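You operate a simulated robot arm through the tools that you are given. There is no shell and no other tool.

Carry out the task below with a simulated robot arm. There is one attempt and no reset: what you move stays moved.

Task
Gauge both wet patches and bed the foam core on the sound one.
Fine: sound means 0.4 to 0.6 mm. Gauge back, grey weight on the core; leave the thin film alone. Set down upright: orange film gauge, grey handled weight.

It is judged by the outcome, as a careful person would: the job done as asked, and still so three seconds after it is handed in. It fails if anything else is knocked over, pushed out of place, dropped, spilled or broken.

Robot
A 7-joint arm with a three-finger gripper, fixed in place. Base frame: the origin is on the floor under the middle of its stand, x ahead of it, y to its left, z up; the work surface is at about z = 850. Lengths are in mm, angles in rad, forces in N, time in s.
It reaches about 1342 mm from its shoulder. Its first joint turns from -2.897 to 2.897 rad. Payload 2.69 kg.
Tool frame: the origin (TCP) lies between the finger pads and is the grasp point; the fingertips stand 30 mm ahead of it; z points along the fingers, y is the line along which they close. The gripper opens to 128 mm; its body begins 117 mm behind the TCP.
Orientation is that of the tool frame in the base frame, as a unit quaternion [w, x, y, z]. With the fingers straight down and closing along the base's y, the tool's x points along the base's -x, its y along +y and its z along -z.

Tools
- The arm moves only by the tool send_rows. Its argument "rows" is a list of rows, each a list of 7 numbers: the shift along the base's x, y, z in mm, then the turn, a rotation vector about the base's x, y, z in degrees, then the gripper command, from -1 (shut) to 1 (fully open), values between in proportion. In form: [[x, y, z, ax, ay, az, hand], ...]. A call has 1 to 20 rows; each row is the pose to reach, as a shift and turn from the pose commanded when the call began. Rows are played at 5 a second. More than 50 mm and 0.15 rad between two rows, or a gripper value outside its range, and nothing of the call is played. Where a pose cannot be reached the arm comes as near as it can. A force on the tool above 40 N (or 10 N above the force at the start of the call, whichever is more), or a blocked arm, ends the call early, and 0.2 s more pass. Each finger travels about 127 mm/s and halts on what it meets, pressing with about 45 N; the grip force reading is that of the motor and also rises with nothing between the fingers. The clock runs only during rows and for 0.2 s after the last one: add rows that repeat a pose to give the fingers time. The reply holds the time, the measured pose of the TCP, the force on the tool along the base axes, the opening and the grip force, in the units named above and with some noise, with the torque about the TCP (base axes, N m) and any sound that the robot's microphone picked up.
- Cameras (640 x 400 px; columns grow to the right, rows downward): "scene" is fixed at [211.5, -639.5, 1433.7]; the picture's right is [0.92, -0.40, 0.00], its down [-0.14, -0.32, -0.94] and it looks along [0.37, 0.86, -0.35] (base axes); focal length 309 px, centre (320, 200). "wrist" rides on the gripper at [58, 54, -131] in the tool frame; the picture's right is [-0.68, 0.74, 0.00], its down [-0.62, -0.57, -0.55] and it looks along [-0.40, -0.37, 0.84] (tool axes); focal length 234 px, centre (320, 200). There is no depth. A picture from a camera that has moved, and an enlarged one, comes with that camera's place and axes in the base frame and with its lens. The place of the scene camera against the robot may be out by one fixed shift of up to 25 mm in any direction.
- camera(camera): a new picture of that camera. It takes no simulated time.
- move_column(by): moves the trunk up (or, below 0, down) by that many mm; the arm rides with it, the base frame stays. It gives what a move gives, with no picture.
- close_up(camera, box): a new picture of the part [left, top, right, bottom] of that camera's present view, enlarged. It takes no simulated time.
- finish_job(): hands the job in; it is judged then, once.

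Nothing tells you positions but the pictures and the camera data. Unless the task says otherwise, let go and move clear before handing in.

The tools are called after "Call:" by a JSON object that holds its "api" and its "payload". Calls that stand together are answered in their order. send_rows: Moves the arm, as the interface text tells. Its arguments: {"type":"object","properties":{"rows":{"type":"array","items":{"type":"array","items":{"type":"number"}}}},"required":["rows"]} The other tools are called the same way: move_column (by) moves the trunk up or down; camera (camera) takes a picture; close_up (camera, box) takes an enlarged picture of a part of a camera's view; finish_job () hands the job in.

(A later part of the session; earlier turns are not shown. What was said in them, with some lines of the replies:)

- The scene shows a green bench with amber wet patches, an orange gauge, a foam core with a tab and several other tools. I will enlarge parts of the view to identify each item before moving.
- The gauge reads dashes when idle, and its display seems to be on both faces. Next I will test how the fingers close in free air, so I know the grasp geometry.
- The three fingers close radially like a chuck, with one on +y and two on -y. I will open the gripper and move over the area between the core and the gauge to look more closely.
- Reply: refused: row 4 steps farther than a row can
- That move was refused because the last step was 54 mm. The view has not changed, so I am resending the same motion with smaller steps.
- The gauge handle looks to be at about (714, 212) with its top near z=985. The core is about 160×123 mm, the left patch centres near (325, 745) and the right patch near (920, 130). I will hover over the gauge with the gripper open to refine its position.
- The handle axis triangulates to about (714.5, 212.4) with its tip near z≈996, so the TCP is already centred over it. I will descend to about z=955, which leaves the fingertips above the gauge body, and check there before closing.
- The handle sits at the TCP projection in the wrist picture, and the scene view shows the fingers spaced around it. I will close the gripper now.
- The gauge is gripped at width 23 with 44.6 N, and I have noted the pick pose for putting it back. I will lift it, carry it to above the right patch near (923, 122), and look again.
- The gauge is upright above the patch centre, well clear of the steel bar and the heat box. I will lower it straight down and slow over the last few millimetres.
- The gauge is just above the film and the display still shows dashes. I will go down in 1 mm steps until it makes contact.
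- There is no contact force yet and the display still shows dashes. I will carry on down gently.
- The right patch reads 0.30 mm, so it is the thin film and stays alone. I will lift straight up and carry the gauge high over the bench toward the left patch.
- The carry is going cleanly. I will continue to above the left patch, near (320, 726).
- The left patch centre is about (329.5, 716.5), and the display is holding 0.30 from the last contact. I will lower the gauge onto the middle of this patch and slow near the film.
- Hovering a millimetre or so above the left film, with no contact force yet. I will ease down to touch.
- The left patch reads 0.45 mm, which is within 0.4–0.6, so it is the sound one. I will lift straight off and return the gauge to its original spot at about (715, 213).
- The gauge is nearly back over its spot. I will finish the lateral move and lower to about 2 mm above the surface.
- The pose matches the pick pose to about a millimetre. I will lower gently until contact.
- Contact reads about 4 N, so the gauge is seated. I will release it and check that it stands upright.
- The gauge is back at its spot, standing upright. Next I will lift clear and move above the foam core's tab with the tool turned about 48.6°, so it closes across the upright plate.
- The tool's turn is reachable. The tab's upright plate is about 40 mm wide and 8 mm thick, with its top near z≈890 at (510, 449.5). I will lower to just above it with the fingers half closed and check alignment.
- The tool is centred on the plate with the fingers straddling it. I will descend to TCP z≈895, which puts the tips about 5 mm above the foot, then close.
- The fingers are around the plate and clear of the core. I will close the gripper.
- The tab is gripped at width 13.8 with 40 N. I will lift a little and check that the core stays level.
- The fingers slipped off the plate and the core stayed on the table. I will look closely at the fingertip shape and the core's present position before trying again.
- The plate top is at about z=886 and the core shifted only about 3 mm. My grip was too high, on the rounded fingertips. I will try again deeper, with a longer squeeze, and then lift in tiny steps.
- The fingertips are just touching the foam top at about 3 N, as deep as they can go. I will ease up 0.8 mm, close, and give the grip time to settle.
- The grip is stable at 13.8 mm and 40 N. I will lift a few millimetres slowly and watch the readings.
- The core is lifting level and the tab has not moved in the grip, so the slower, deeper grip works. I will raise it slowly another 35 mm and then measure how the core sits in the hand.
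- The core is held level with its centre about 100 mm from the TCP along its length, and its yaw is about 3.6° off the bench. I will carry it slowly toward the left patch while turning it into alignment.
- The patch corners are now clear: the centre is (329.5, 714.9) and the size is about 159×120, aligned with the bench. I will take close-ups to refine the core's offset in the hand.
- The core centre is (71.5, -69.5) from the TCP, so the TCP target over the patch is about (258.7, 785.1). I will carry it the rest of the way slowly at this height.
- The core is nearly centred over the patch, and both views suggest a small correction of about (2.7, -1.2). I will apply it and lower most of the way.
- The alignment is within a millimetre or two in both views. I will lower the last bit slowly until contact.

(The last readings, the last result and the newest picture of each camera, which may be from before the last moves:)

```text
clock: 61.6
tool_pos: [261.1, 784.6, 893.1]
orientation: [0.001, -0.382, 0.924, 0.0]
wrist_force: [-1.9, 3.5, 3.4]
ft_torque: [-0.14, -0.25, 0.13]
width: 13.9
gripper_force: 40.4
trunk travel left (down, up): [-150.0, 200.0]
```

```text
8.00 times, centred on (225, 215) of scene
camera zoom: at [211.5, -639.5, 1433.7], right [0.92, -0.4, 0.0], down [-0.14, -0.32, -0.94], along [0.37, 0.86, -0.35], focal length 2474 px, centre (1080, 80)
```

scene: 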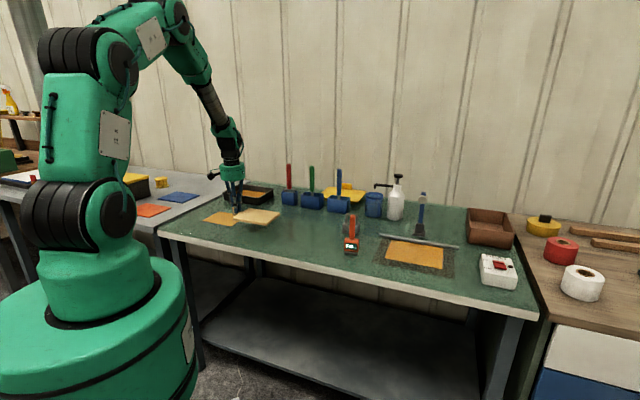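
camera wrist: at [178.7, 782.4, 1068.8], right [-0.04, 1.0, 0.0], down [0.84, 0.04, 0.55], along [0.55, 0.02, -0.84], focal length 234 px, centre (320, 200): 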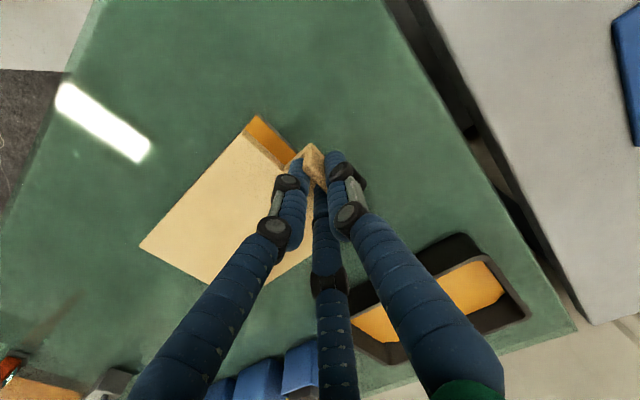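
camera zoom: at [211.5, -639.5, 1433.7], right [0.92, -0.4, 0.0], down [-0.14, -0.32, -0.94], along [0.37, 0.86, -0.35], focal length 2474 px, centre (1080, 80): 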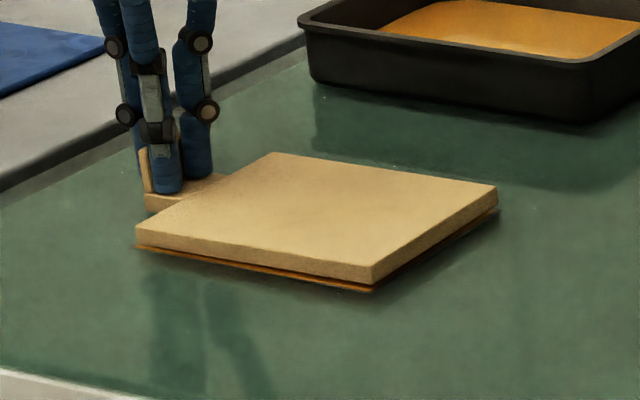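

Call:
{"api": "send_rows", "payload": {"rows": [[0, 0, -0.5, 0, 0, 0, -1], [0, 0, -1, 0, 0, 0, -1], [0, 0, -1, 0, 0, 0, -1]]}}

Call:
{"api": "close_up", "payload": {"camera": "scene", "box": [200, 200, 250, 235]}}

Call:
{"api": "close_up", "payload": {"camera": "wrist", "box": [120, 100, 360, 300]}}

```text
clock: 62.4
tool_pos: [260.6, 784.5, 892.3]
orientation: [0.0, -0.383, 0.924, 0.0]
wrist_force: [0.2, 0.9, 4.4]
ft_torque: [-0.2, -0.3, 0.18]
width: 13.6
gripper_force: 40.4
trunk travel left (down, up): [-150.0, 200.0]
```

```text
11.43 times, centred on (225, 218) of scene
camera zoom: at [211.5, -639.5, 1433.7], right [0.92, -0.4, 0.0], down [-0.14, -0.32, -0.94], along [0.37, 0.86, -0.35], focal length 3534 px, centre (1406, 0)
```

zoom: 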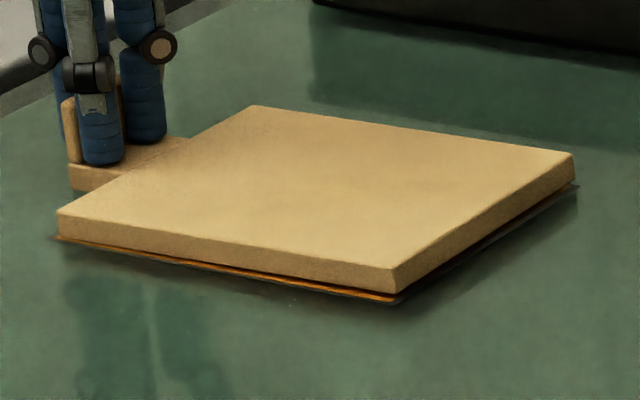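

```text
2.00 times, centred on (240, 200) of wrist
camera zoom: at [181.3, 780.2, 1023.8], right [-0.04, 1.0, 0.0], down [0.84, 0.04, 0.55], along [0.55, 0.02, -0.84], focal length 468 px, centre (480, 200)
```

zoom: 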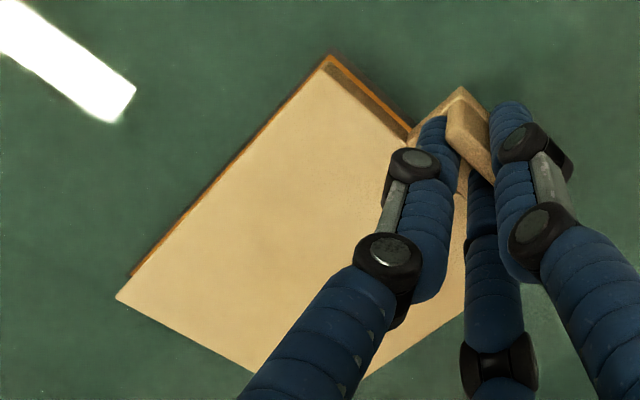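

The tab end is touching and the far end is about 3 mm high, a slight pitch in the grip. I will tilt the tool 1° so the far end comes down gently before releasing.

Call:
{"api": "send_rows", "payload": {"rows": [[0, 0, 0.8, 0.15, 0.15, 0, -1], [0, 0, 0.8, 0.35, 0.35, -0.2, -1], [0, 0, 0.6, 0.55, 0.55, -0.3, -1], [0.3, -0.3, 0.4, 0.75, 0.75, -0.3, -1], [0.3, -0.3, 0.2, 0.75, 0.75, -0.3, -1], [0.3, -0.3, 0, 0.75, 0.75, -0.3, -1], [0.3, -0.3, 0, 0.75, 0.75, -0.3, -1]]}}

Call:
{"api": "close_up", "payload": {"camera": "scene", "box": [200, 200, 250, 235]}}

```text
clock: 64.0
tool_pos: [261.3, 784.7, 893.2]
orientation: [-0.003, -0.38, 0.925, 0.008]
wrist_force: [-0.1, -1.0, 4.4]
ft_torque: [-0.36, -0.39, -0.02]
width: 14.2
gripper_force: 40.3
trunk travel left (down, up): [-150.0, 200.0]
```

```text
11.43 times, centred on (225, 218) of scene
camera zoom: at [211.5, -639.5, 1433.7], right [0.92, -0.4, 0.0], down [-0.14, -0.32, -0.94], along [0.37, 0.86, -0.35], focal length 3534 px, centre (1406, 0)
```

zoom: 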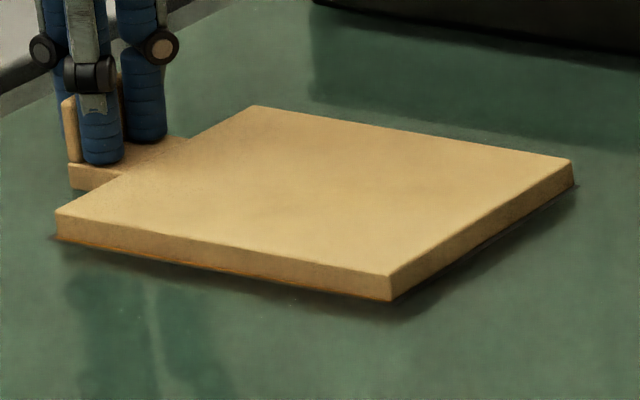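

The core now lies flat on the sound patch with its edges matching. I will open the fingers gently to release the tab.

Call:
{"api": "send_rows", "payload": {"rows": [[0, 0, 0, 0, 0, 0, -0.85], [0, 0, 0, 0, 0, 0, -0.7], [0, 0, 0, 0, 0, 0, -0.5], [0, 0, 0, 0, 0, 0, -0.35], [0, 0, 0, 0, 0, 0, -0.31], [0, 0, 0, 0, 0, 0, -0.31]]}}

Call:
{"api": "close_up", "payload": {"camera": "scene", "box": [195, 190, 255, 235]}}

Call:
{"api": "close_up", "payload": {"camera": "wrist", "box": [240, 100, 380, 210]}}

```text
clock: 65.4
tool_pos: [261.8, 784.5, 893.0]
orientation: [-0.004, -0.38, 0.925, 0.009]
wrist_force: [-1.5, 2.2, 1.3]
ft_torque: [0.09, 0.03, 0.02]
width: 43.3
gripper_force: 0.1
trunk travel left (down, up): [-150.0, 200.0]
```

```text
8.89 times, centred on (225, 212) of scene
camera zoom: at [211.5, -639.5, 1433.7], right [0.92, -0.4, 0.0], down [-0.14, -0.32, -0.94], along [0.37, 0.86, -0.35], focal length 2748 px, centre (1164, 89)
```

zoom: 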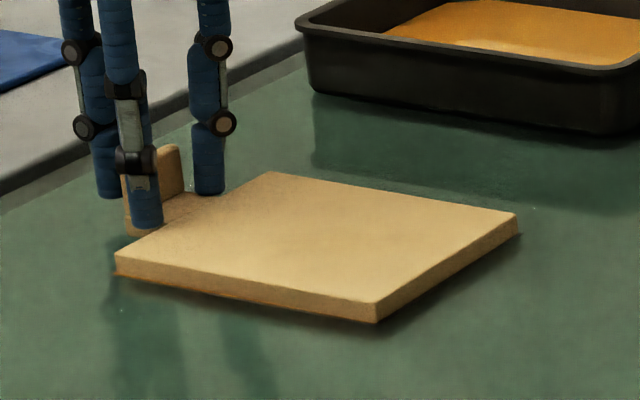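

```text
3.64 times, centred on (310, 155) of wrist
camera zoom: at [183.6, 779.5, 1024.5], right [-0.04, 1.0, 0.01], down [0.84, 0.02, 0.54], along [0.54, 0.03, -0.84], focal length 852 px, centre (356, 364)
```

zoom: 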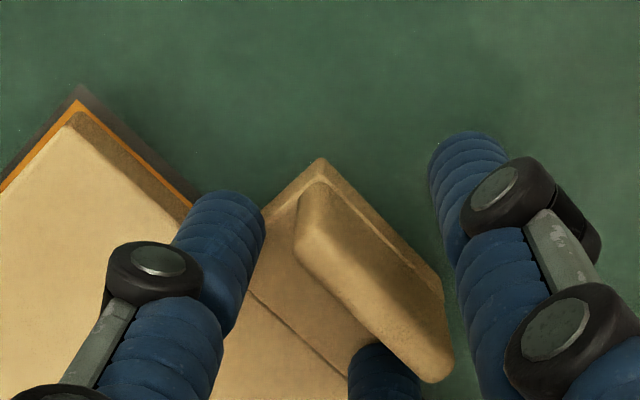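

The core is released and bedded on the sound patch. I will rise straight up, level the tool, and check the core.

Call:
{"api": "send_rows", "payload": {"rows": [[0, 0, 2, 0, 0, 0, -0.31], [0, 0, 7, 0, 0, 0, -0.31], [0, 0, 16, 0, 0, 0, -0.31], [0, 0, 30, 0, 0, 0, -0.31], [0, 0, 55, -0.4, -0.4, 0.15, -0.31], [0, 0, 90, -0.75, -0.75, 0.3, 0], [0, 0, 125, -0.75, -0.75, 0.3, 0.5], [0, 0, 155, -0.75, -0.75, 0.3, 1], [0, 0, 155, -0.75, -0.75, 0.3, 1]]}}

Call:
{"api": "camera", "payload": {"camera": "wrist"}}

Call:
{"api": "close_up", "payload": {"camera": "scene", "box": [195, 190, 255, 235]}}

```text
clock: 67.4
tool_pos: [260.5, 783.3, 1046.1]
orientation: [0.0, -0.383, 0.924, 0.0]
wrist_force: [-1.0, -0.5, 0.7]
ft_torque: [0.06, -0.04, -0.03]
width: 128.1
gripper_force: 0.0
trunk travel left (down, up): [-150.0, 200.0]
```

```text
taken
camera wrist: at [180.4, 779.2, 1178.4], right [-0.04, 1.0, 0.0], down [0.84, 0.04, 0.55], along [0.55, 0.02, -0.84], focal length 234 px, centre (320, 200)
```

wrist: 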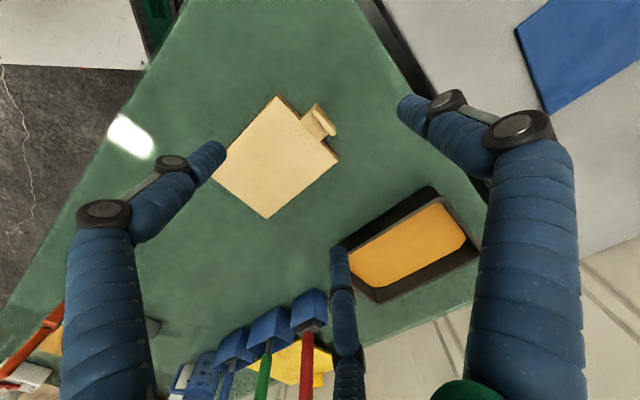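

```text
8.89 times, centred on (225, 212) of scene
camera zoom: at [211.5, -639.5, 1433.7], right [0.92, -0.4, 0.0], down [-0.14, -0.32, -0.94], along [0.37, 0.86, -0.35], focal length 2748 px, centre (1164, 89)
```

zoom: 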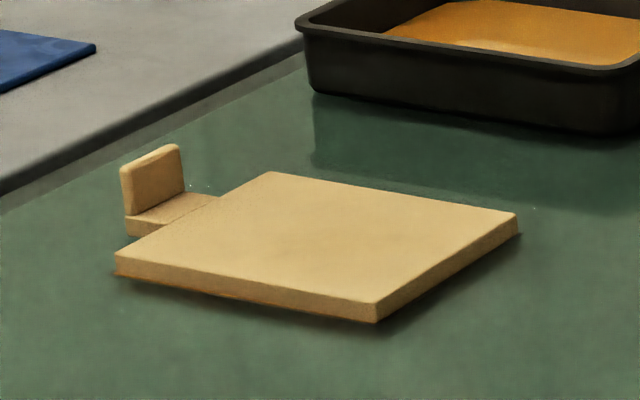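

Call:
{"api": "close_up", "payload": {"camera": "wrist", "box": [200, 80, 360, 230]}}

```text
2.67 times, centred on (280, 155) of wrist
camera zoom: at [180.4, 779.2, 1178.4], right [-0.04, 1.0, 0.0], down [0.84, 0.04, 0.55], along [0.55, 0.02, -0.84], focal length 624 px, centre (427, 320)
```

zoom: 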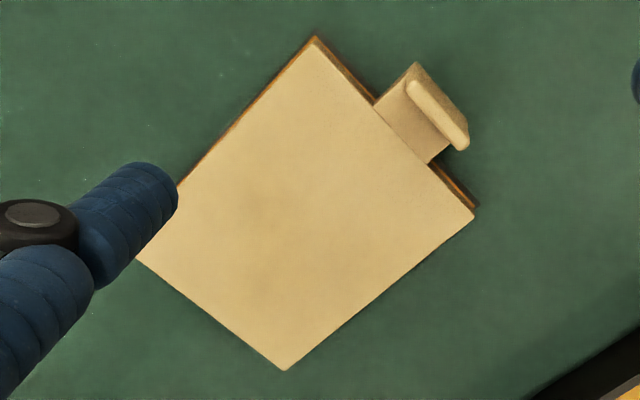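

The core is centred on the patch to within about 2 mm. Next is the grey weight near (794, 366). Its handle bar runs along the bench, so I will move there while turning the tool to close across it.

Call:
{"api": "send_rows", "payload": {"rows": [[10, -8, 10, 0, 0, -2, 1], [35, -29, 20, 0, 0, -7, 1], [65, -54, 20, 0, 0, -12, 1], [96, -80, 20, 0, 0, -17, 1], [127, -106, 20, 0, 0, -22, 1], [158, -132, 20, 0, 0, -27, 1], [189, -158, 20, 0, 0, -32, 1], [220, -184, 20, 0, 0, -37, 1], [251, -210, 20, 0, 0, -42, 1], [282, -236, 20, 0, 0, -47, 1], [313, -262, 20, 0, 0, -52, 1], [344, -288, 20, 0, 0, -57, 1], [375, -314, 20, 0, 0, -62, 1], [406, -340, 20, 0, 0, -67, 1], [437, -366, 20, 0, 0, -72, 1], [468, -392, 20, 0, 0, -78, 1], [496, -416, 20, 0, 0, -84, 1], [514, -431, 20, 0, 0, -89, 1], [519, -435, 20, 0, 0, -90, 1], [519, -435, 20, 0, 0, -90, 1]]}}

Call:
{"api": "camera", "payload": {"camera": "wrist"}}

Call:
{"api": "camera", "payload": {"camera": "scene"}}

```text
clock: 71.6
tool_pos: [781.1, 351.1, 1068.2]
orientation: [0.0, 0.382, 0.924, -0.001]
wrist_force: [-0.2, -0.1, 0.2]
ft_torque: [0.0, -0.01, -0.02]
width: 128.2
gripper_force: 0.1
trunk travel left (down, up): [-150.0, 200.0]
```

```text
taken
camera wrist: at [777.5, 429.0, 1199.2], right [1.0, 0.04, 0.0], down [0.03, -0.84, 0.55], along [0.02, -0.55, -0.84], focal length 234 px, centre (320, 200)
```

wrist: 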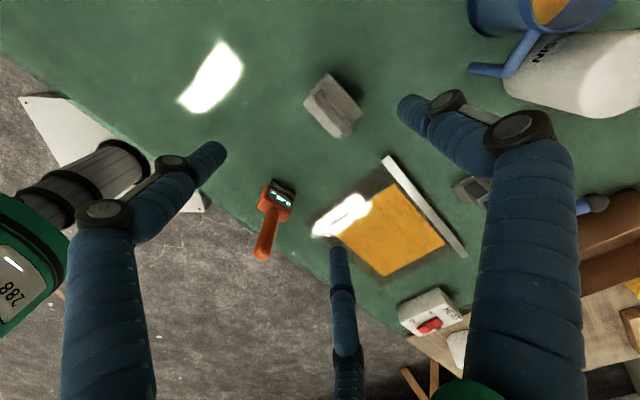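

```text
taken
```

scene: 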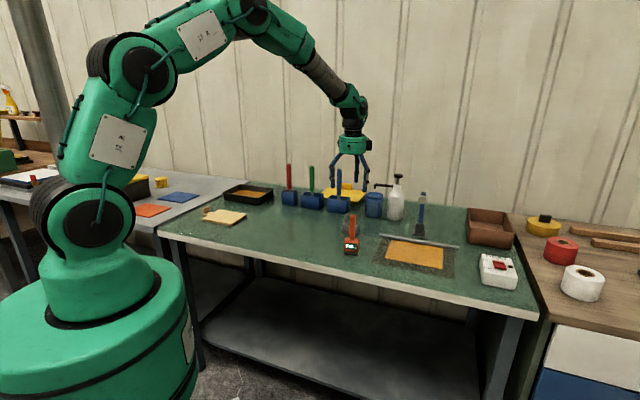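

Call:
{"api": "close_up", "payload": {"camera": "wrist", "box": [285, 60, 385, 150]}}

Call:
{"api": "close_up", "payload": {"camera": "scene", "box": [325, 195, 375, 255]}}

```text
4.44 times, centred on (335, 105) of wrist
camera zoom: at [777.5, 429.0, 1199.2], right [1.0, 0.04, 0.0], down [0.03, -0.84, 0.55], along [0.02, -0.55, -0.84], focal length 1041 px, centre (253, 622)
```

zoom: 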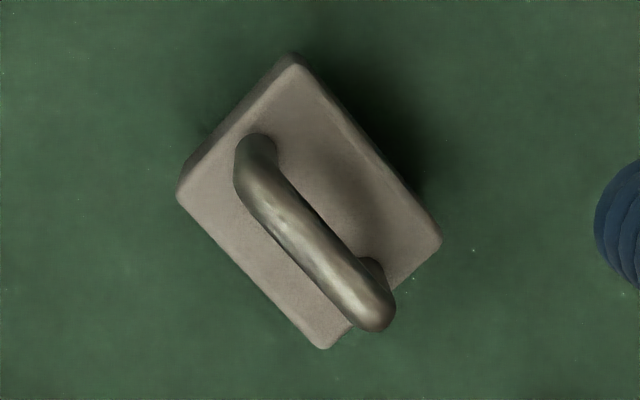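

```text
6.67 times, centred on (350, 225) of scene
camera zoom: at [211.5, -639.5, 1433.7], right [0.92, -0.4, 0.0], down [-0.14, -0.32, -0.94], along [0.37, 0.86, -0.35], focal length 2061 px, centre (120, 33)
```

zoom: 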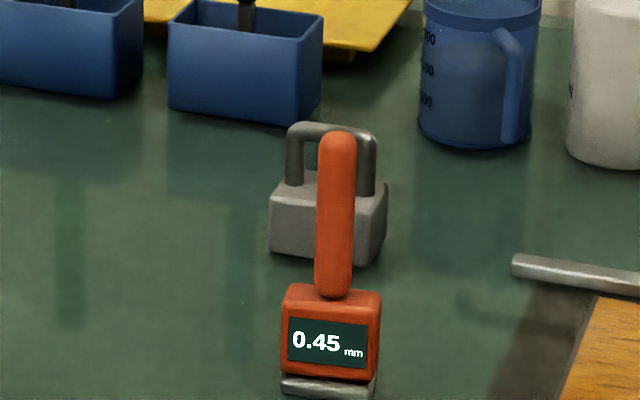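

The weight is about 63×45 mm and centred near (796, 366). Its handle bar axis is at about z=922. I will go down to just above the handle with the fingers half closed and check alignment.

Call:
{"api": "send_rows", "payload": {"rows": [[6, 6.4, -10, 0, 0, 0, 0.5], [12, 12.8, -30, 0, 0, 0, 0], [12, 12.8, -55, 0, 0, 0, -0.06], [12, 12.8, -78, 0, 0, 0, -0.06], [12, 12.8, -92, 0, 0, 0, -0.06], [12, 12.8, -92, 0, 0, 0, -0.06], [12, 12.8, -92, 0, 0, 0, -0.06]]}}

Call:
{"api": "camera", "payload": {"camera": "wrist"}}

Call:
{"api": "close_up", "payload": {"camera": "wrist", "box": [260, 100, 380, 220]}}

Call:
{"api": "close_up", "payload": {"camera": "scene", "box": [320, 180, 380, 240]}}

```text
clock: 73.2
tool_pos: [792.1, 362.9, 975.4]
orientation: [0.0, 0.383, 0.924, 0.001]
wrist_force: [0.1, 0.1, -0.6]
ft_torque: [-0.03, -0.02, 0.02]
width: 60.1
gripper_force: 0.0
trunk travel left (down, up): [-150.0, 200.0]
```

```text
taken
camera wrist: at [788.2, 440.9, 1106.2], right [1.0, 0.04, 0.0], down [0.04, -0.84, 0.55], along [0.02, -0.55, -0.84], focal length 234 px, centre (320, 200)
```

wrist: 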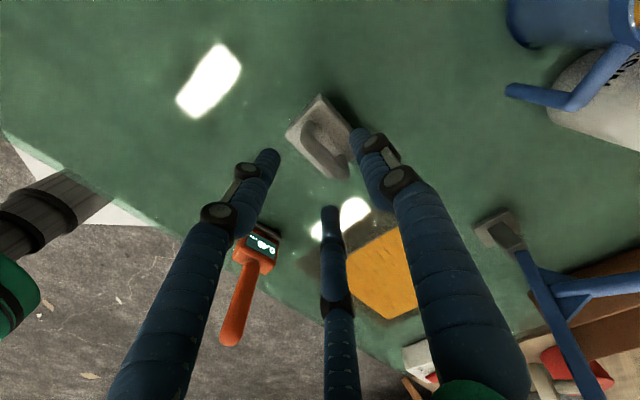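

```text
3.33 times, centred on (320, 160) of wrist
camera zoom: at [788.2, 440.9, 1106.2], right [1.0, 0.04, 0.0], down [0.04, -0.84, 0.55], along [0.02, -0.55, -0.84], focal length 781 px, centre (320, 333)
```

zoom: 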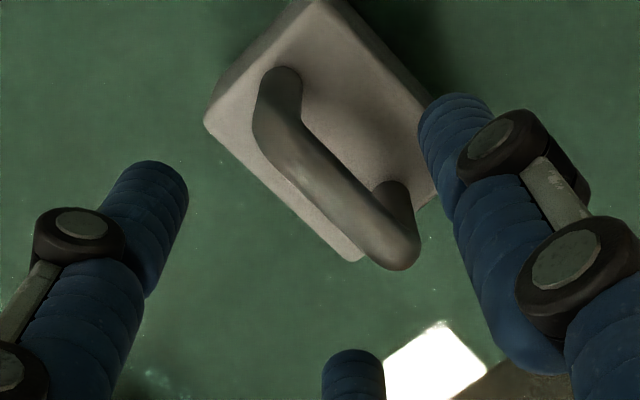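

```text
6.67 times, centred on (350, 210) of scene
camera zoom: at [211.5, -639.5, 1433.7], right [0.92, -0.4, 0.0], down [-0.14, -0.32, -0.94], along [0.37, 0.86, -0.35], focal length 2061 px, centre (120, 133)
```

zoom: 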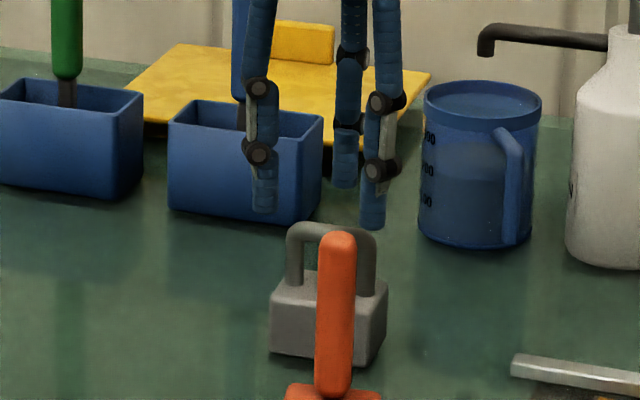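

The bar is about 6.5 mm to the thumb side of the TCP, close to what I planned. I will descend to TCP z≈921, so the pads are at bar height and the tips stay above the block.

Call:
{"api": "send_rows", "payload": {"rows": [[0.3, 1.1, -15, 0, 0, 0, -0.06], [0.3, 1.1, -32, 0, 0, 0, -0.06], [0.3, 1.1, -45, 0, 0, 0, -0.06], [0.3, 1.1, -52, 0, 0, 0, -0.06], [0.3, 1.1, -54, 0, 0, 0, -0.06], [0.3, 1.1, -54, 0, 0, 0, -0.06]]}}

Call:
{"api": "close_up", "payload": {"camera": "wrist", "box": [240, 100, 400, 240]}}

Call:
{"api": "close_up", "payload": {"camera": "scene", "box": [320, 190, 380, 250]}}

```text
clock: 74.6
tool_pos: [791.9, 363.0, 921.6]
orientation: [0.0, 0.383, 0.924, 0.0]
wrist_force: [-0.2, -0.1, 0.4]
ft_torque: [0.0, 0.02, -0.01]
width: 60.1
gripper_force: 0.0
trunk travel left (down, up): [-150.0, 200.0]
```

```text
2.86 times, centred on (320, 170) of wrist
camera zoom: at [788.8, 441.9, 1052.6], right [1.0, 0.04, 0.0], down [0.04, -0.84, 0.55], along [0.02, -0.55, -0.84], focal length 669 px, centre (320, 286)
```

zoom: 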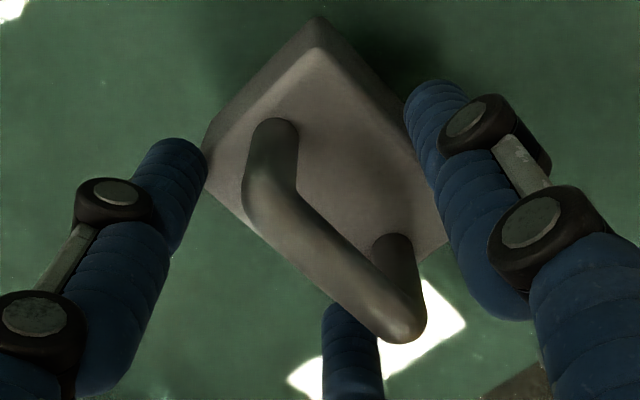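

```text
6.67 times, centred on (350, 220) of scene
camera zoom: at [211.5, -639.5, 1433.7], right [0.92, -0.4, 0.0], down [-0.14, -0.32, -0.94], along [0.37, 0.86, -0.35], focal length 2061 px, centre (120, 67)
```

zoom: 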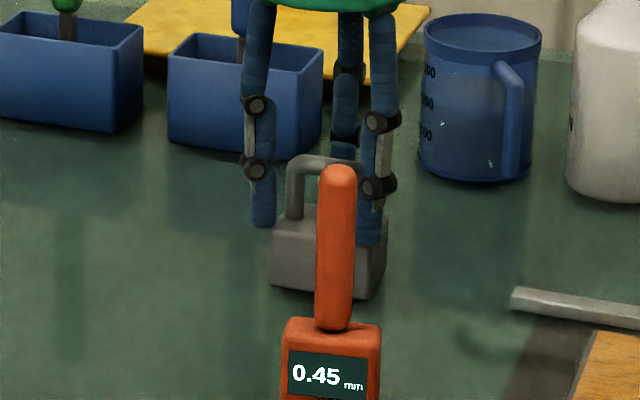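

The bar now sits about 4 mm to the thumb side of the TCP with the fingers straddling it. I will close in small stages to avoid shoving the weight.

Call:
{"api": "send_rows", "payload": {"rows": [[0, 0, 0, 0, 0, 0, -0.4], [0, 0, 0, 0, 0, 0, -0.55], [0, 0, 0, 0, 0, 0, -0.65], [0, 0, 0, 0, 0, 0, -0.7], [0, 0, 0, 0, 0, 0, -0.75], [0, 0, 0, 0, 0, 0, -0.75], [0, 0, 0, 0, 0, 0, -0.75]]}}

Call:
{"api": "close_up", "payload": {"camera": "wrist", "box": [240, 100, 400, 240]}}

Call:
{"api": "close_up", "payload": {"camera": "scene", "box": [320, 190, 380, 250]}}

```text
clock: 76.2
tool_pos: [792.9, 362.1, 919.5]
orientation: [0.0, 0.383, 0.924, 0.0]
wrist_force: [-0.8, 0.4, 0.1]
ft_torque: [-0.02, 0.01, 0.12]
width: 18.6
gripper_force: 43.7
trunk travel left (down, up): [-150.0, 200.0]
```

```text
2.86 times, centred on (320, 170) of wrist
camera zoom: at [788.7, 442.0, 1052.4], right [1.0, 0.04, 0.0], down [0.04, -0.84, 0.55], along [0.02, -0.55, -0.84], focal length 669 px, centre (320, 286)
```

zoom: 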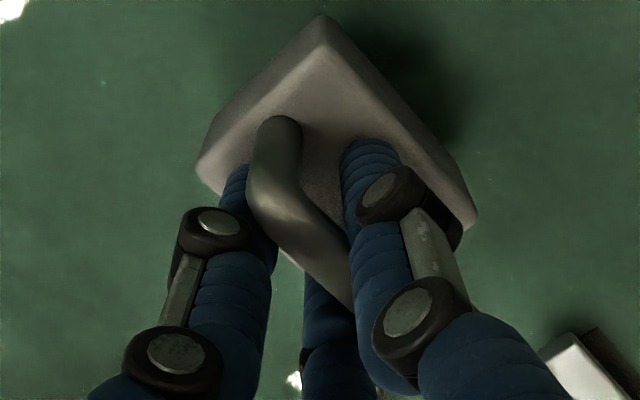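

```text
6.67 times, centred on (350, 220) of scene
camera zoom: at [211.5, -639.5, 1433.7], right [0.92, -0.4, 0.0], down [-0.14, -0.32, -0.94], along [0.37, 0.86, -0.35], focal length 2061 px, centre (120, 67)
```

zoom: 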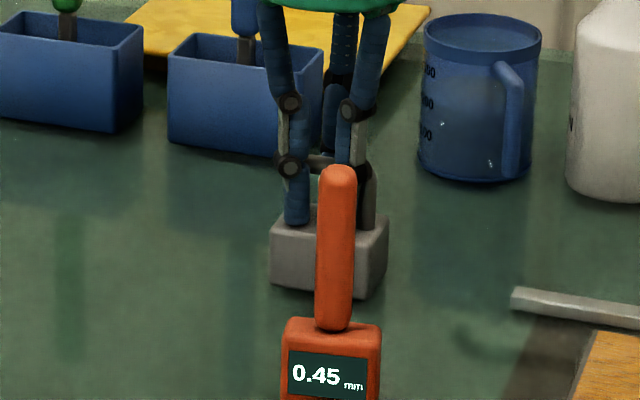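

The weight is gripped at width 18.6 with 43.7 N and still upright. I will lift a few millimetres slowly to test the hold.

Call:
{"api": "send_rows", "payload": {"rows": [[0, 0, 0, 0, 0, 0, -0.8], [0, 0, 1.5, 0, 0, 0, -0.8], [0, 0, 4, 0, 0, 0, -0.8], [0, 0, 8, 0, 0, 0, -0.8], [0, 0, 12, 0, 0, 0, -0.8], [0, 0, 12, 0, 0, 0, -0.8], [0, 0, 12, 0, 0, 0, -0.8]]}}

Call:
{"api": "close_up", "payload": {"camera": "wrist", "box": [240, 100, 400, 240]}}

Call:
{"api": "close_up", "payload": {"camera": "scene", "box": [320, 190, 380, 250]}}

```text
clock: 77.8
tool_pos: [792.5, 364.0, 932.5]
orientation: [0.0, 0.382, 0.924, -0.001]
wrist_force: [-1.2, 0.3, -9.6]
ft_torque: [-0.03, 0.02, -0.01]
width: 18.6
gripper_force: 43.5
trunk travel left (down, up): [-150.0, 200.0]
```

```text
2.86 times, centred on (320, 170) of wrist
camera zoom: at [789.2, 442.4, 1063.4], right [1.0, 0.04, 0.0], down [0.04, -0.84, 0.55], along [0.02, -0.55, -0.84], focal length 669 px, centre (320, 286)
```

zoom: 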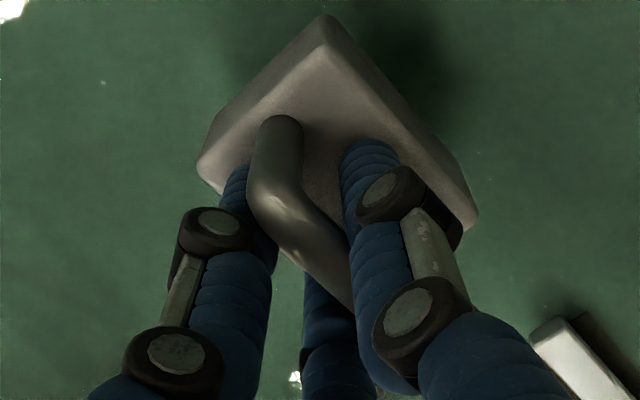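

```text
6.67 times, centred on (350, 220) of scene
camera zoom: at [211.5, -639.5, 1433.7], right [0.92, -0.4, 0.0], down [-0.14, -0.32, -0.94], along [0.37, 0.86, -0.35], focal length 2061 px, centre (120, 67)
```

zoom: 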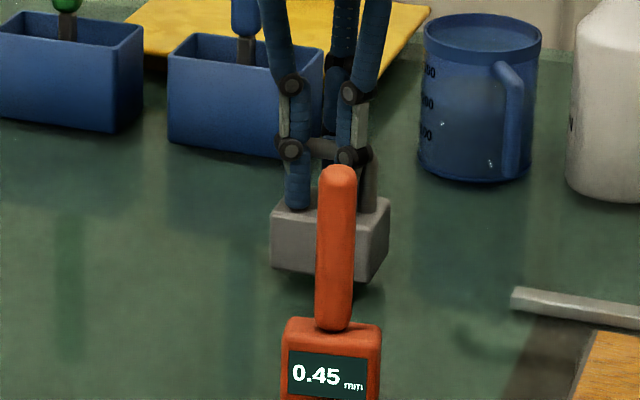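

The weight lifts cleanly, level and about 0.95 kg. I will raise it and carry it smoothly toward the core, turning the tool back to the yaw I used to set the core down.

Call:
{"api": "send_rows", "payload": {"rows": [[0, 0, 5, 0, 0, 0, -0.8], [0, 0, 14, 0, 0, 0, -0.8], [0, 0, 28, 0, 0, 0, -0.8], [0, 0, 42, 0, 0, 0, -0.8], [0, 0, 54, 0, 0, 0, -0.8], [0, 0, 60, 0, 0, 0, -0.8], [-4.8, 3.6, 60, 0, 0, 1, -0.8], [-14.4, 10.9, 60, 0, 0, 3, -0.8], [-28.7, 21.7, 60, 0, 0, 6, -0.8], [-46.2, 35, 60, 0, 0, 9.5, -0.8], [-65.4, 49.5, 60, 0, 0, 13, -0.8], [-84.5, 64, 60, 0, 0, 17, -0.8], [-103.7, 78.4, 60, 0, 0, 21, -0.8], [-122.8, 92.9, 60, 0, 0, 25, -0.8], [-141.9, 107.4, 60, 0, 0, 29, -0.8], [-161.1, 121.9, 60, 0, 0, 33, -0.8], [-177, 133.9, 60, 0, 0, 36.5, -0.8], [-186.6, 141.2, 60, 0, 0, 39, -0.8], [-191.4, 144.8, 60, 0, 0, 40, -0.8], [-191.4, 144.8, 60, 0, 0, 40, -0.8]]}}

Call:
{"api": "camera", "payload": {"camera": "scene"}}

Call:
{"api": "camera", "payload": {"camera": "wrist"}}

```text
clock: 82.0
tool_pos: [601.6, 509.8, 992.3]
orientation: [0.001, 0.043, 0.999, 0.0]
wrist_force: [-0.2, 0.4, -9.6]
ft_torque: [-0.04, 0.05, 0.01]
width: 18.9
gripper_force: 43.8
trunk travel left (down, up): [-150.0, 200.0]
```

```text
taken
```

scene: 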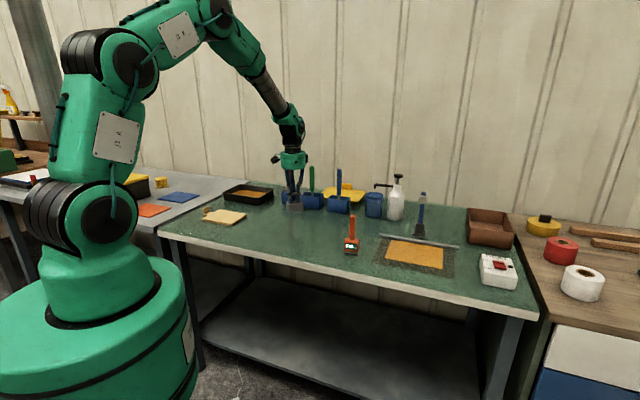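

```text
taken
camera wrist: at [547.4, 567.4, 1123.5], right [0.74, 0.68, 0.0], down [0.56, -0.62, 0.55], along [0.37, -0.41, -0.84], focal length 234 px, centre (320, 200)
```

wrist: 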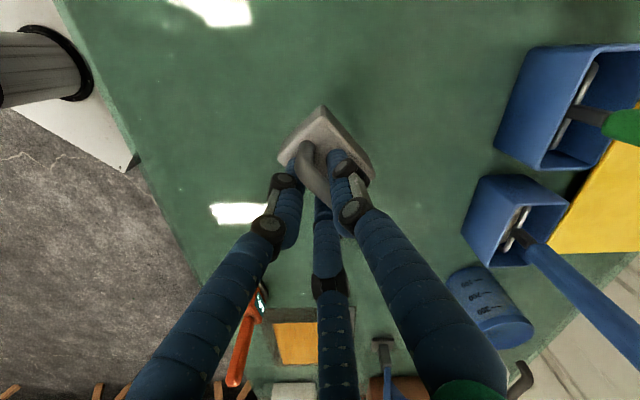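

The weight is riding steadily. I will carry it the rest of the way to above the core.

Call:
{"api": "send_rows", "payload": {"rows": [[-4.8, 3.6, 0, 0, 0, 1, -0.8], [-14.4, 10.9, 0, 0, 0, 3, -0.8], [-30.3, 22.9, 0, 0, 0, 6, -0.8], [-49.4, 37.4, 0, 0, 0, 10, -0.8], [-70.2, 53.1, 0, 0, 0, 14, -0.8], [-90.9, 68.8, 0, 0, 0, 18, -0.8], [-111.6, 84.5, 0, 0, 0, 22, -0.8], [-132.4, 100.1, 0, 0, 0, 26, -0.8], [-153.1, 115.8, 0, 0, 0, 30, -0.8], [-173.8, 131.5, 0, 0, 0, 34, -0.8], [-194.6, 147.2, 0, 0, 0, 38, -0.8], [-213.7, 161.7, 0, 0, 0, 41.5, -0.8], [-231.2, 175, 0, 0, 0, 44.5, -0.8], [-245.6, 185.8, 0, 0, 0, 47, -0.8], [-256.8, 194.3, 0, 0, 0, 48.5, -0.8], [-263.9, 199.7, 0, 0, 0, 49.5, -0.8], [-267.9, 202.7, 0, 0, 0, 50, -0.8], [-267.9, 202.7, 0, 0, 0, 50, -0.8]]}}

Call:
{"api": "camera", "payload": {"camera": "wrist"}}

Call:
{"api": "close_up", "payload": {"camera": "wrist", "box": [180, 60, 400, 240]}}

Call:
{"api": "close_up", "payload": {"camera": "scene", "box": [185, 170, 265, 235]}}

```text
clock: 85.8
tool_pos: [334.1, 711.5, 992.4]
orientation: [0.0, -0.382, 0.924, 0.0]
wrist_force: [0.7, 0.4, -9.5]
ft_torque: [-0.06, -0.05, 0.03]
width: 18.4
gripper_force: 43.5
trunk travel left (down, up): [-150.0, 200.0]
```

```text
taken
camera wrist: at [254.7, 707.6, 1124.2], right [-0.04, 1.0, 0.0], down [0.84, 0.04, 0.55], along [0.55, 0.02, -0.84], focal length 234 px, centre (320, 200)
```

wrist: 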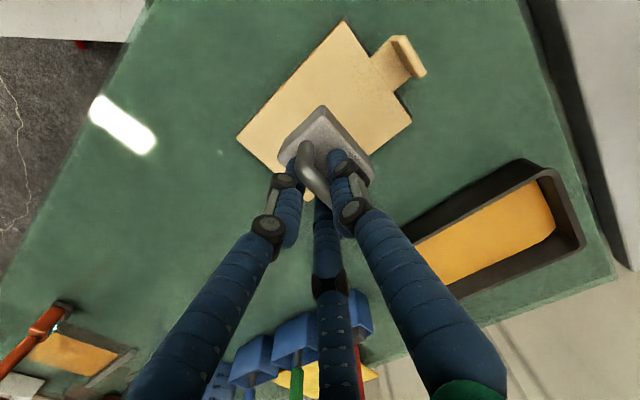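

```text
2.22 times, centred on (290, 150) of wrist
camera zoom: at [254.7, 707.6, 1124.2], right [-0.04, 1.0, 0.0], down [0.84, 0.04, 0.55], along [0.55, 0.02, -0.84], focal length 520 px, centre (387, 311)
```

zoom: 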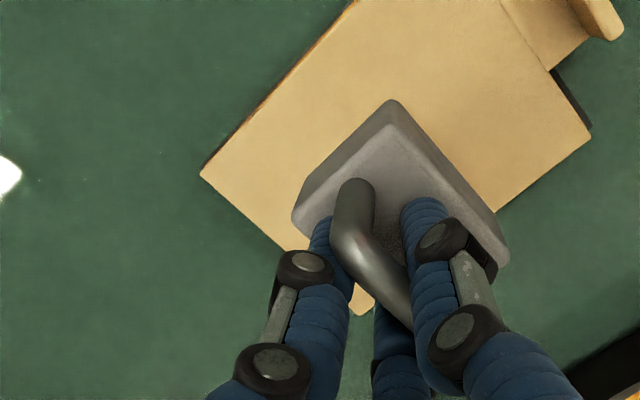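

```text
6.15 times, centred on (225, 202) of scene
camera zoom: at [211.5, -639.5, 1433.7], right [0.92, -0.4, 0.0], down [-0.14, -0.32, -0.94], along [0.37, 0.86, -0.35], focal length 1903 px, centre (905, 185)
```

zoom: 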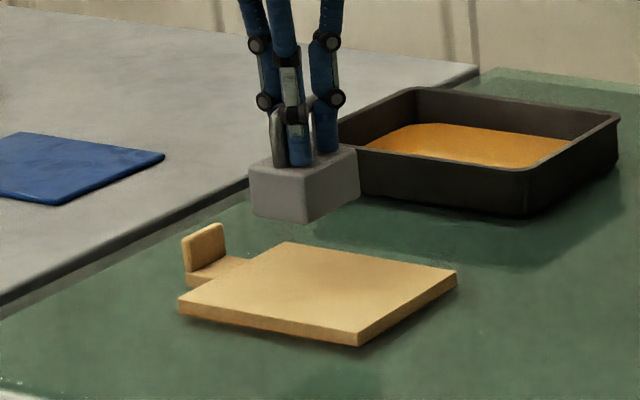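

The weight is upright over the core and about 5 mm off centre. I will correct that while lowering most of the way.

Call:
{"api": "send_rows", "payload": {"rows": [[-2, -2, 0, 0, 0, 0, -0.8], [-4, -4, -6, 0, 0, 0, -0.8], [-4, -4, -16, 0, 0, 0, -0.8], [-4, -4, -28, 0, 0, 0, -0.8], [-4, -4, -38, 0, 0, 0, -0.8], [-4, -4, -46, 0, 0, 0, -0.8], [-4, -4, -51, 0, 0, 0, -0.8], [-4, -4, -54, 0, 0, 0, -0.8], [-4, -4, -54, 0, 0, 0, -0.8]]}}

Call:
{"api": "close_up", "payload": {"camera": "scene", "box": [190, 180, 260, 235]}}

Call:
{"api": "camera", "payload": {"camera": "wrist"}}

```text
clock: 87.8
tool_pos: [329.9, 706.2, 939.8]
orientation: [0.0, -0.383, 0.924, 0.0]
wrist_force: [-0.5, -0.2, -9.8]
ft_torque: [-0.05, -0.01, 0.01]
width: 18.8
gripper_force: 44.0
trunk travel left (down, up): [-150.0, 200.0]
```

```text
7.27 times, centred on (225, 208) of scene
camera zoom: at [211.5, -639.5, 1433.7], right [0.92, -0.4, 0.0], down [-0.14, -0.32, -0.94], along [0.37, 0.86, -0.35], focal length 2249 px, centre (1011, 146)
```

zoom: 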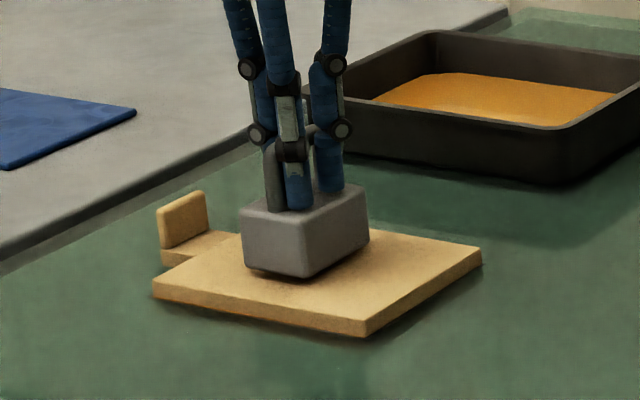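

```text
taken
camera wrist: at [250.0, 703.3, 1070.5], right [-0.04, 1.0, 0.0], down [0.84, 0.04, 0.55], along [0.55, 0.02, -0.84], focal length 234 px, centre (320, 200)
```

wrist: 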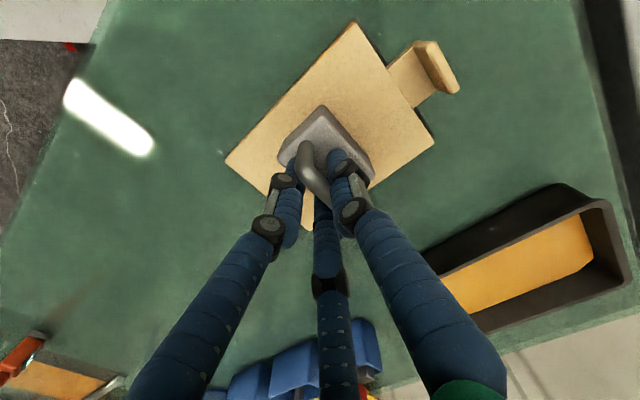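

The weight is a few millimetres above the core and near its centre. I will lower the rest slowly and watch the force.

Call:
{"api": "send_rows", "payload": {"rows": [[0, 0, -2, 0, 0, 0, -0.8], [0, 0, -4, 0, 0, 0, -0.8], [0, 0, -5.5, 0, 0, 0, -0.8], [0, 0, -6.2, 0, 0, 0, -0.8], [0, 0, -6.2, 0, 0, 0, -0.8], [0, 0, -6.2, 0, 0, 0, -0.8]]}}

Call:
{"api": "close_up", "payload": {"camera": "scene", "box": [195, 190, 255, 235]}}

```text
clock: 89.2
tool_pos: [329.8, 707.7, 933.1]
orientation: [0.0, -0.383, 0.924, 0.0]
wrist_force: [-0.7, 0.9, -4.0]
ft_torque: [-0.02, -0.06, 0.04]
width: 18.5
gripper_force: 43.9
trunk travel left (down, up): [-150.0, 200.0]
```

```text
8.89 times, centred on (225, 212) of scene
camera zoom: at [211.5, -639.5, 1433.7], right [0.92, -0.4, 0.0], down [-0.14, -0.32, -0.94], along [0.37, 0.86, -0.35], focal length 2748 px, centre (1164, 89)
```

zoom: 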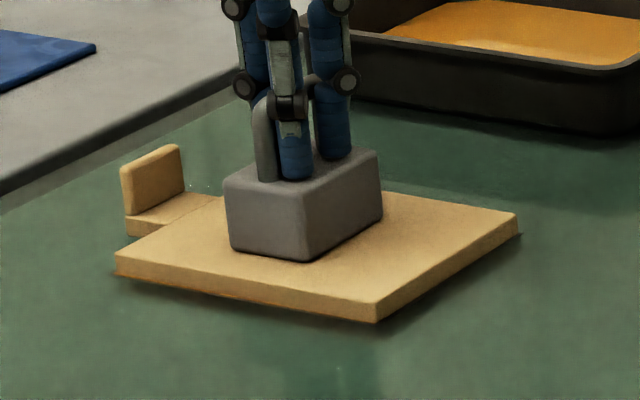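

The force has dropped from -9.8 to -4 N, so the core has started to take the weight. I will ease down a little more until it is fully supported.

Call:
{"api": "send_rows", "payload": {"rows": [[0, 0, -0.4, 0, 0, 0, -0.8], [0, 0, -0.8, 0, 0, 0, -0.8], [0, 0, -0.8, 0, 0, 0, -0.8], [0, 0, -0.8, 0, 0, 0, -0.8]]}}

```text
clock: 90.2
tool_pos: [330.6, 706.8, 934.2]
orientation: [0.001, -0.383, 0.924, 0.001]
wrist_force: [-1.2, -1.2, 8.4]
ft_torque: [-0.14, 0.02, -0.01]
width: 18.6
gripper_force: 43.8
trunk travel left (down, up): [-150.0, 200.0]
```

The weight is fully supported, with slight downward pressure. I will relax by 0.4 mm and open the fingers gently.

Call:
{"api": "send_rows", "payload": {"rows": [[0, 0, 0.4, 0, 0, 0, -0.8], [0, 0, 0.4, 0, 0, 0, -0.7], [0, 0, 0.4, 0, 0, 0, -0.6], [0, 0, 0.4, 0, 0, 0, -0.4], [0, 0, 0.4, 0, 0, 0, -0.2], [0, 0, 0.4, 0, 0, 0, -0.06], [0, 0, 0.4, 0, 0, 0, -0.06]]}}

Call:
{"api": "close_up", "payload": {"camera": "scene", "box": [195, 190, 255, 235]}}

Call:
{"api": "camera", "payload": {"camera": "wrist"}}

```text
clock: 91.8
tool_pos: [329.2, 706.9, 932.6]
orientation: [0.0, -0.383, 0.924, 0.0]
wrist_force: [0.1, 0.1, -0.4]
ft_torque: [-0.02, 0.04, 0.03]
width: 60.1
gripper_force: 0.0
trunk travel left (down, up): [-150.0, 200.0]
```

```text
8.89 times, centred on (225, 212) of scene
camera zoom: at [211.5, -639.5, 1433.7], right [0.92, -0.4, 0.0], down [-0.14, -0.32, -0.94], along [0.37, 0.86, -0.35], focal length 2748 px, centre (1164, 89)
```

zoom: 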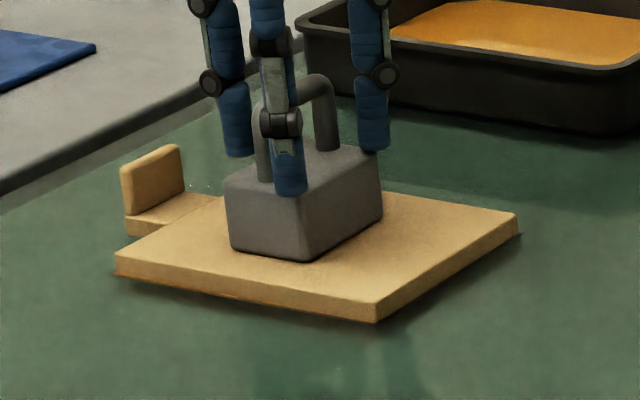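

```text
taken
camera wrist: at [249.9, 702.7, 1064.0], right [-0.04, 1.0, 0.0], down [0.84, 0.04, 0.55], along [0.55, 0.02, -0.84], focal length 234 px, centre (320, 200)
```

wrist: 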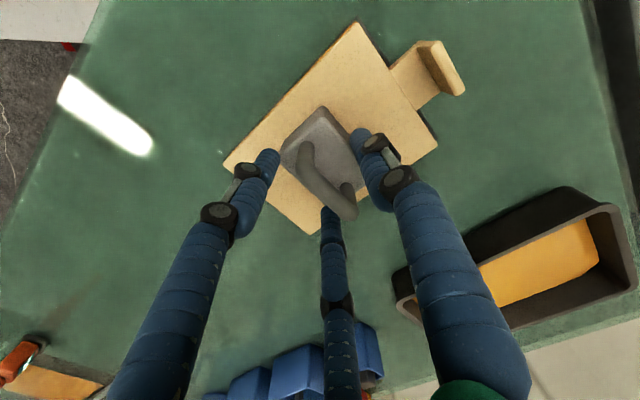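

The weight stands upright on the core and is released. I will retreat straight up and clear.

Call:
{"api": "send_rows", "payload": {"rows": [[0, 0, 5, 0, 0, 0, -0.06], [0, 0, 20, 0, 0, 0, -0.06], [0, 0, 45, 0, 0, 0, -0.06], [0, 0, 80, 0, 0, 0, -0.06], [0, 0, 120, 0, 0, 0, 0.2], [0, 0, 160, 0, 0, 0, 0.5], [0, 0, 200, 0, 0, 0, 0.8], [0, 0, 230, 0, 0, 0, 1], [0, 0, 230, 0, 0, 0, 1]]}}

Call:
{"api": "camera", "payload": {"camera": "wrist"}}

Call:
{"api": "camera", "payload": {"camera": "scene"}}

Call:
{"api": "close_up", "payload": {"camera": "scene", "box": [195, 190, 255, 235]}}

Call:
{"api": "close_up", "payload": {"camera": "scene", "box": [320, 200, 470, 290]}}

```text
clock: 93.8
tool_pos: [331.7, 705.6, 1165.0]
orientation: [0.0, -0.382, 0.924, 0.0]
wrist_force: [-0.7, -0.4, -0.6]
ft_torque: [-0.01, -0.03, 0.0]
width: 128.0
gripper_force: 0.0
trunk travel left (down, up): [-150.0, 200.0]
```

```text
taken
camera wrist: at [251.6, 701.7, 1295.7], right [-0.04, 1.0, 0.0], down [0.84, 0.04, 0.55], along [0.55, 0.02, -0.84], focal length 234 px, centre (320, 200)
```

wrist: 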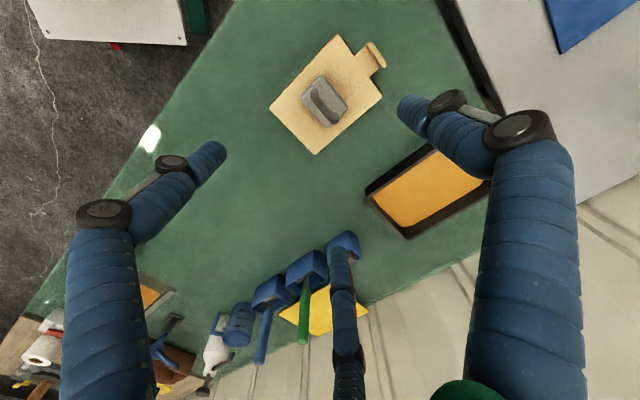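

```text
taken
```

scene: 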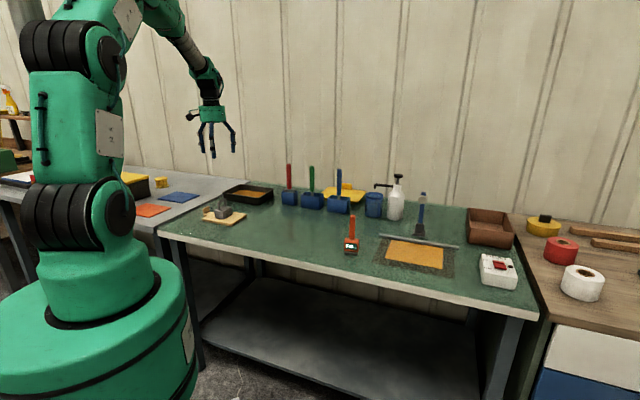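

```text
8.89 times, centred on (225, 212) of scene
camera zoom: at [211.5, -639.5, 1433.7], right [0.92, -0.4, 0.0], down [-0.14, -0.32, -0.94], along [0.37, 0.86, -0.35], focal length 2748 px, centre (1164, 89)
```

zoom: 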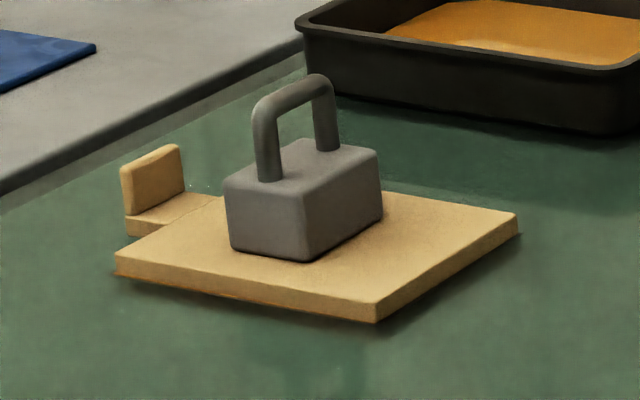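

```text
4.27 times, centred on (395, 245) of scene
camera zoom: at [211.5, -639.5, 1433.7], right [0.92, -0.4, 0.0], down [-0.14, -0.32, -0.94], along [0.37, 0.86, -0.35], focal length 1319 px, centre (0, 8)
```

zoom: 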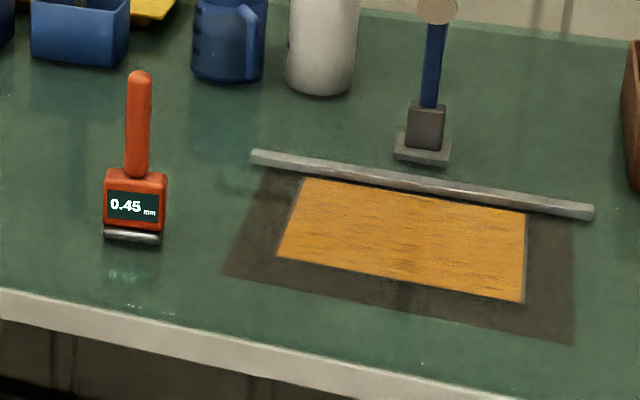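

Call:
{"api": "close_up", "payload": {"camera": "scene", "box": [336, 208, 368, 258]}}

Call:
{"api": "close_up", "payload": {"camera": "wrist", "box": [250, 25, 400, 165]}}

```text
8.00 times, centred on (352, 233) of scene
camera zoom: at [211.5, -639.5, 1433.7], right [0.92, -0.4, 0.0], down [-0.14, -0.32, -0.94], along [0.37, 0.86, -0.35], focal length 2474 px, centre (64, -64)
```

zoom: 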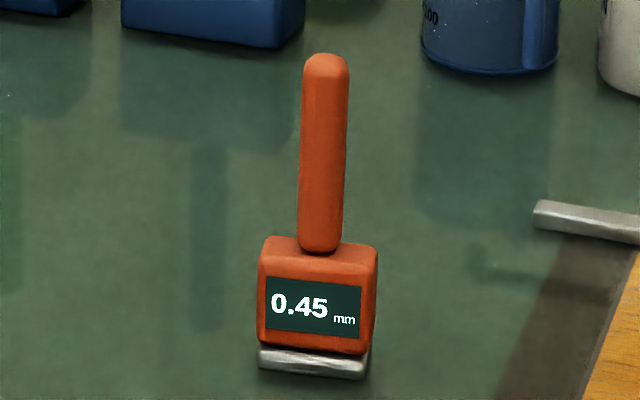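

```text
2.86 times, centred on (325, 95) of wrist
camera zoom: at [251.6, 701.7, 1295.7], right [-0.04, 1.0, 0.0], down [0.84, 0.04, 0.55], along [0.55, 0.02, -0.84], focal length 669 px, centre (306, 500)
```

zoom: 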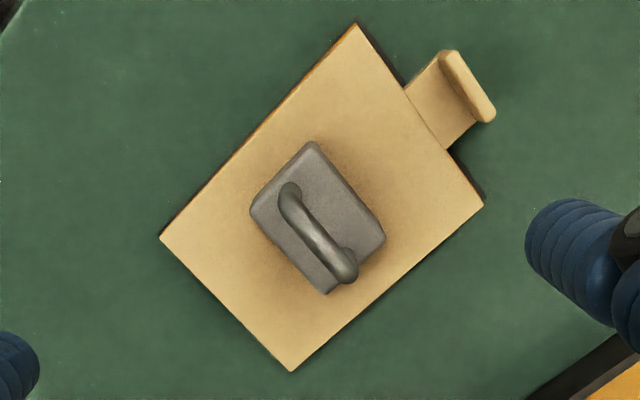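

The gauge is back within about a millimetre of its original spot and upright. The core is bedded squarely on the 0.45 mm patch with the grey weight upright at its centre, and the 0.30 mm film was only gauged. The gripper is empty and well clear, so I am handing the job in.

Call:
{"api": "finish_job", "payload": {}}

```text
The job is handed in.
```

I gauged both patches and bedded the foam core on the left one, which read 0.45 mm and so is sound. The job is handed in, and I have not been told how it was judged.

- **Patches:** The right patch read 0.30 mm, so it is the thin film. I touched it only with the gauge.
- **Core:** It sits flat on the left patch, centred to within about 2 mm and lined up with the patch edges.
- **Weight:** The grey weight stands upright near the centre of the core. I turned it 90° from how it was standing.
- **Gauge:** It is back upright within about a millimetre of where it started, and its display still shows 0.45 mm.

My first grip on the core's tab slipped off as I lifted. The core stayed on the bench and shifted about 3 mm, and the second, deeper grip held. Nothing was knocked over, dropped or spilled. The gripper is empty and clear of everything.
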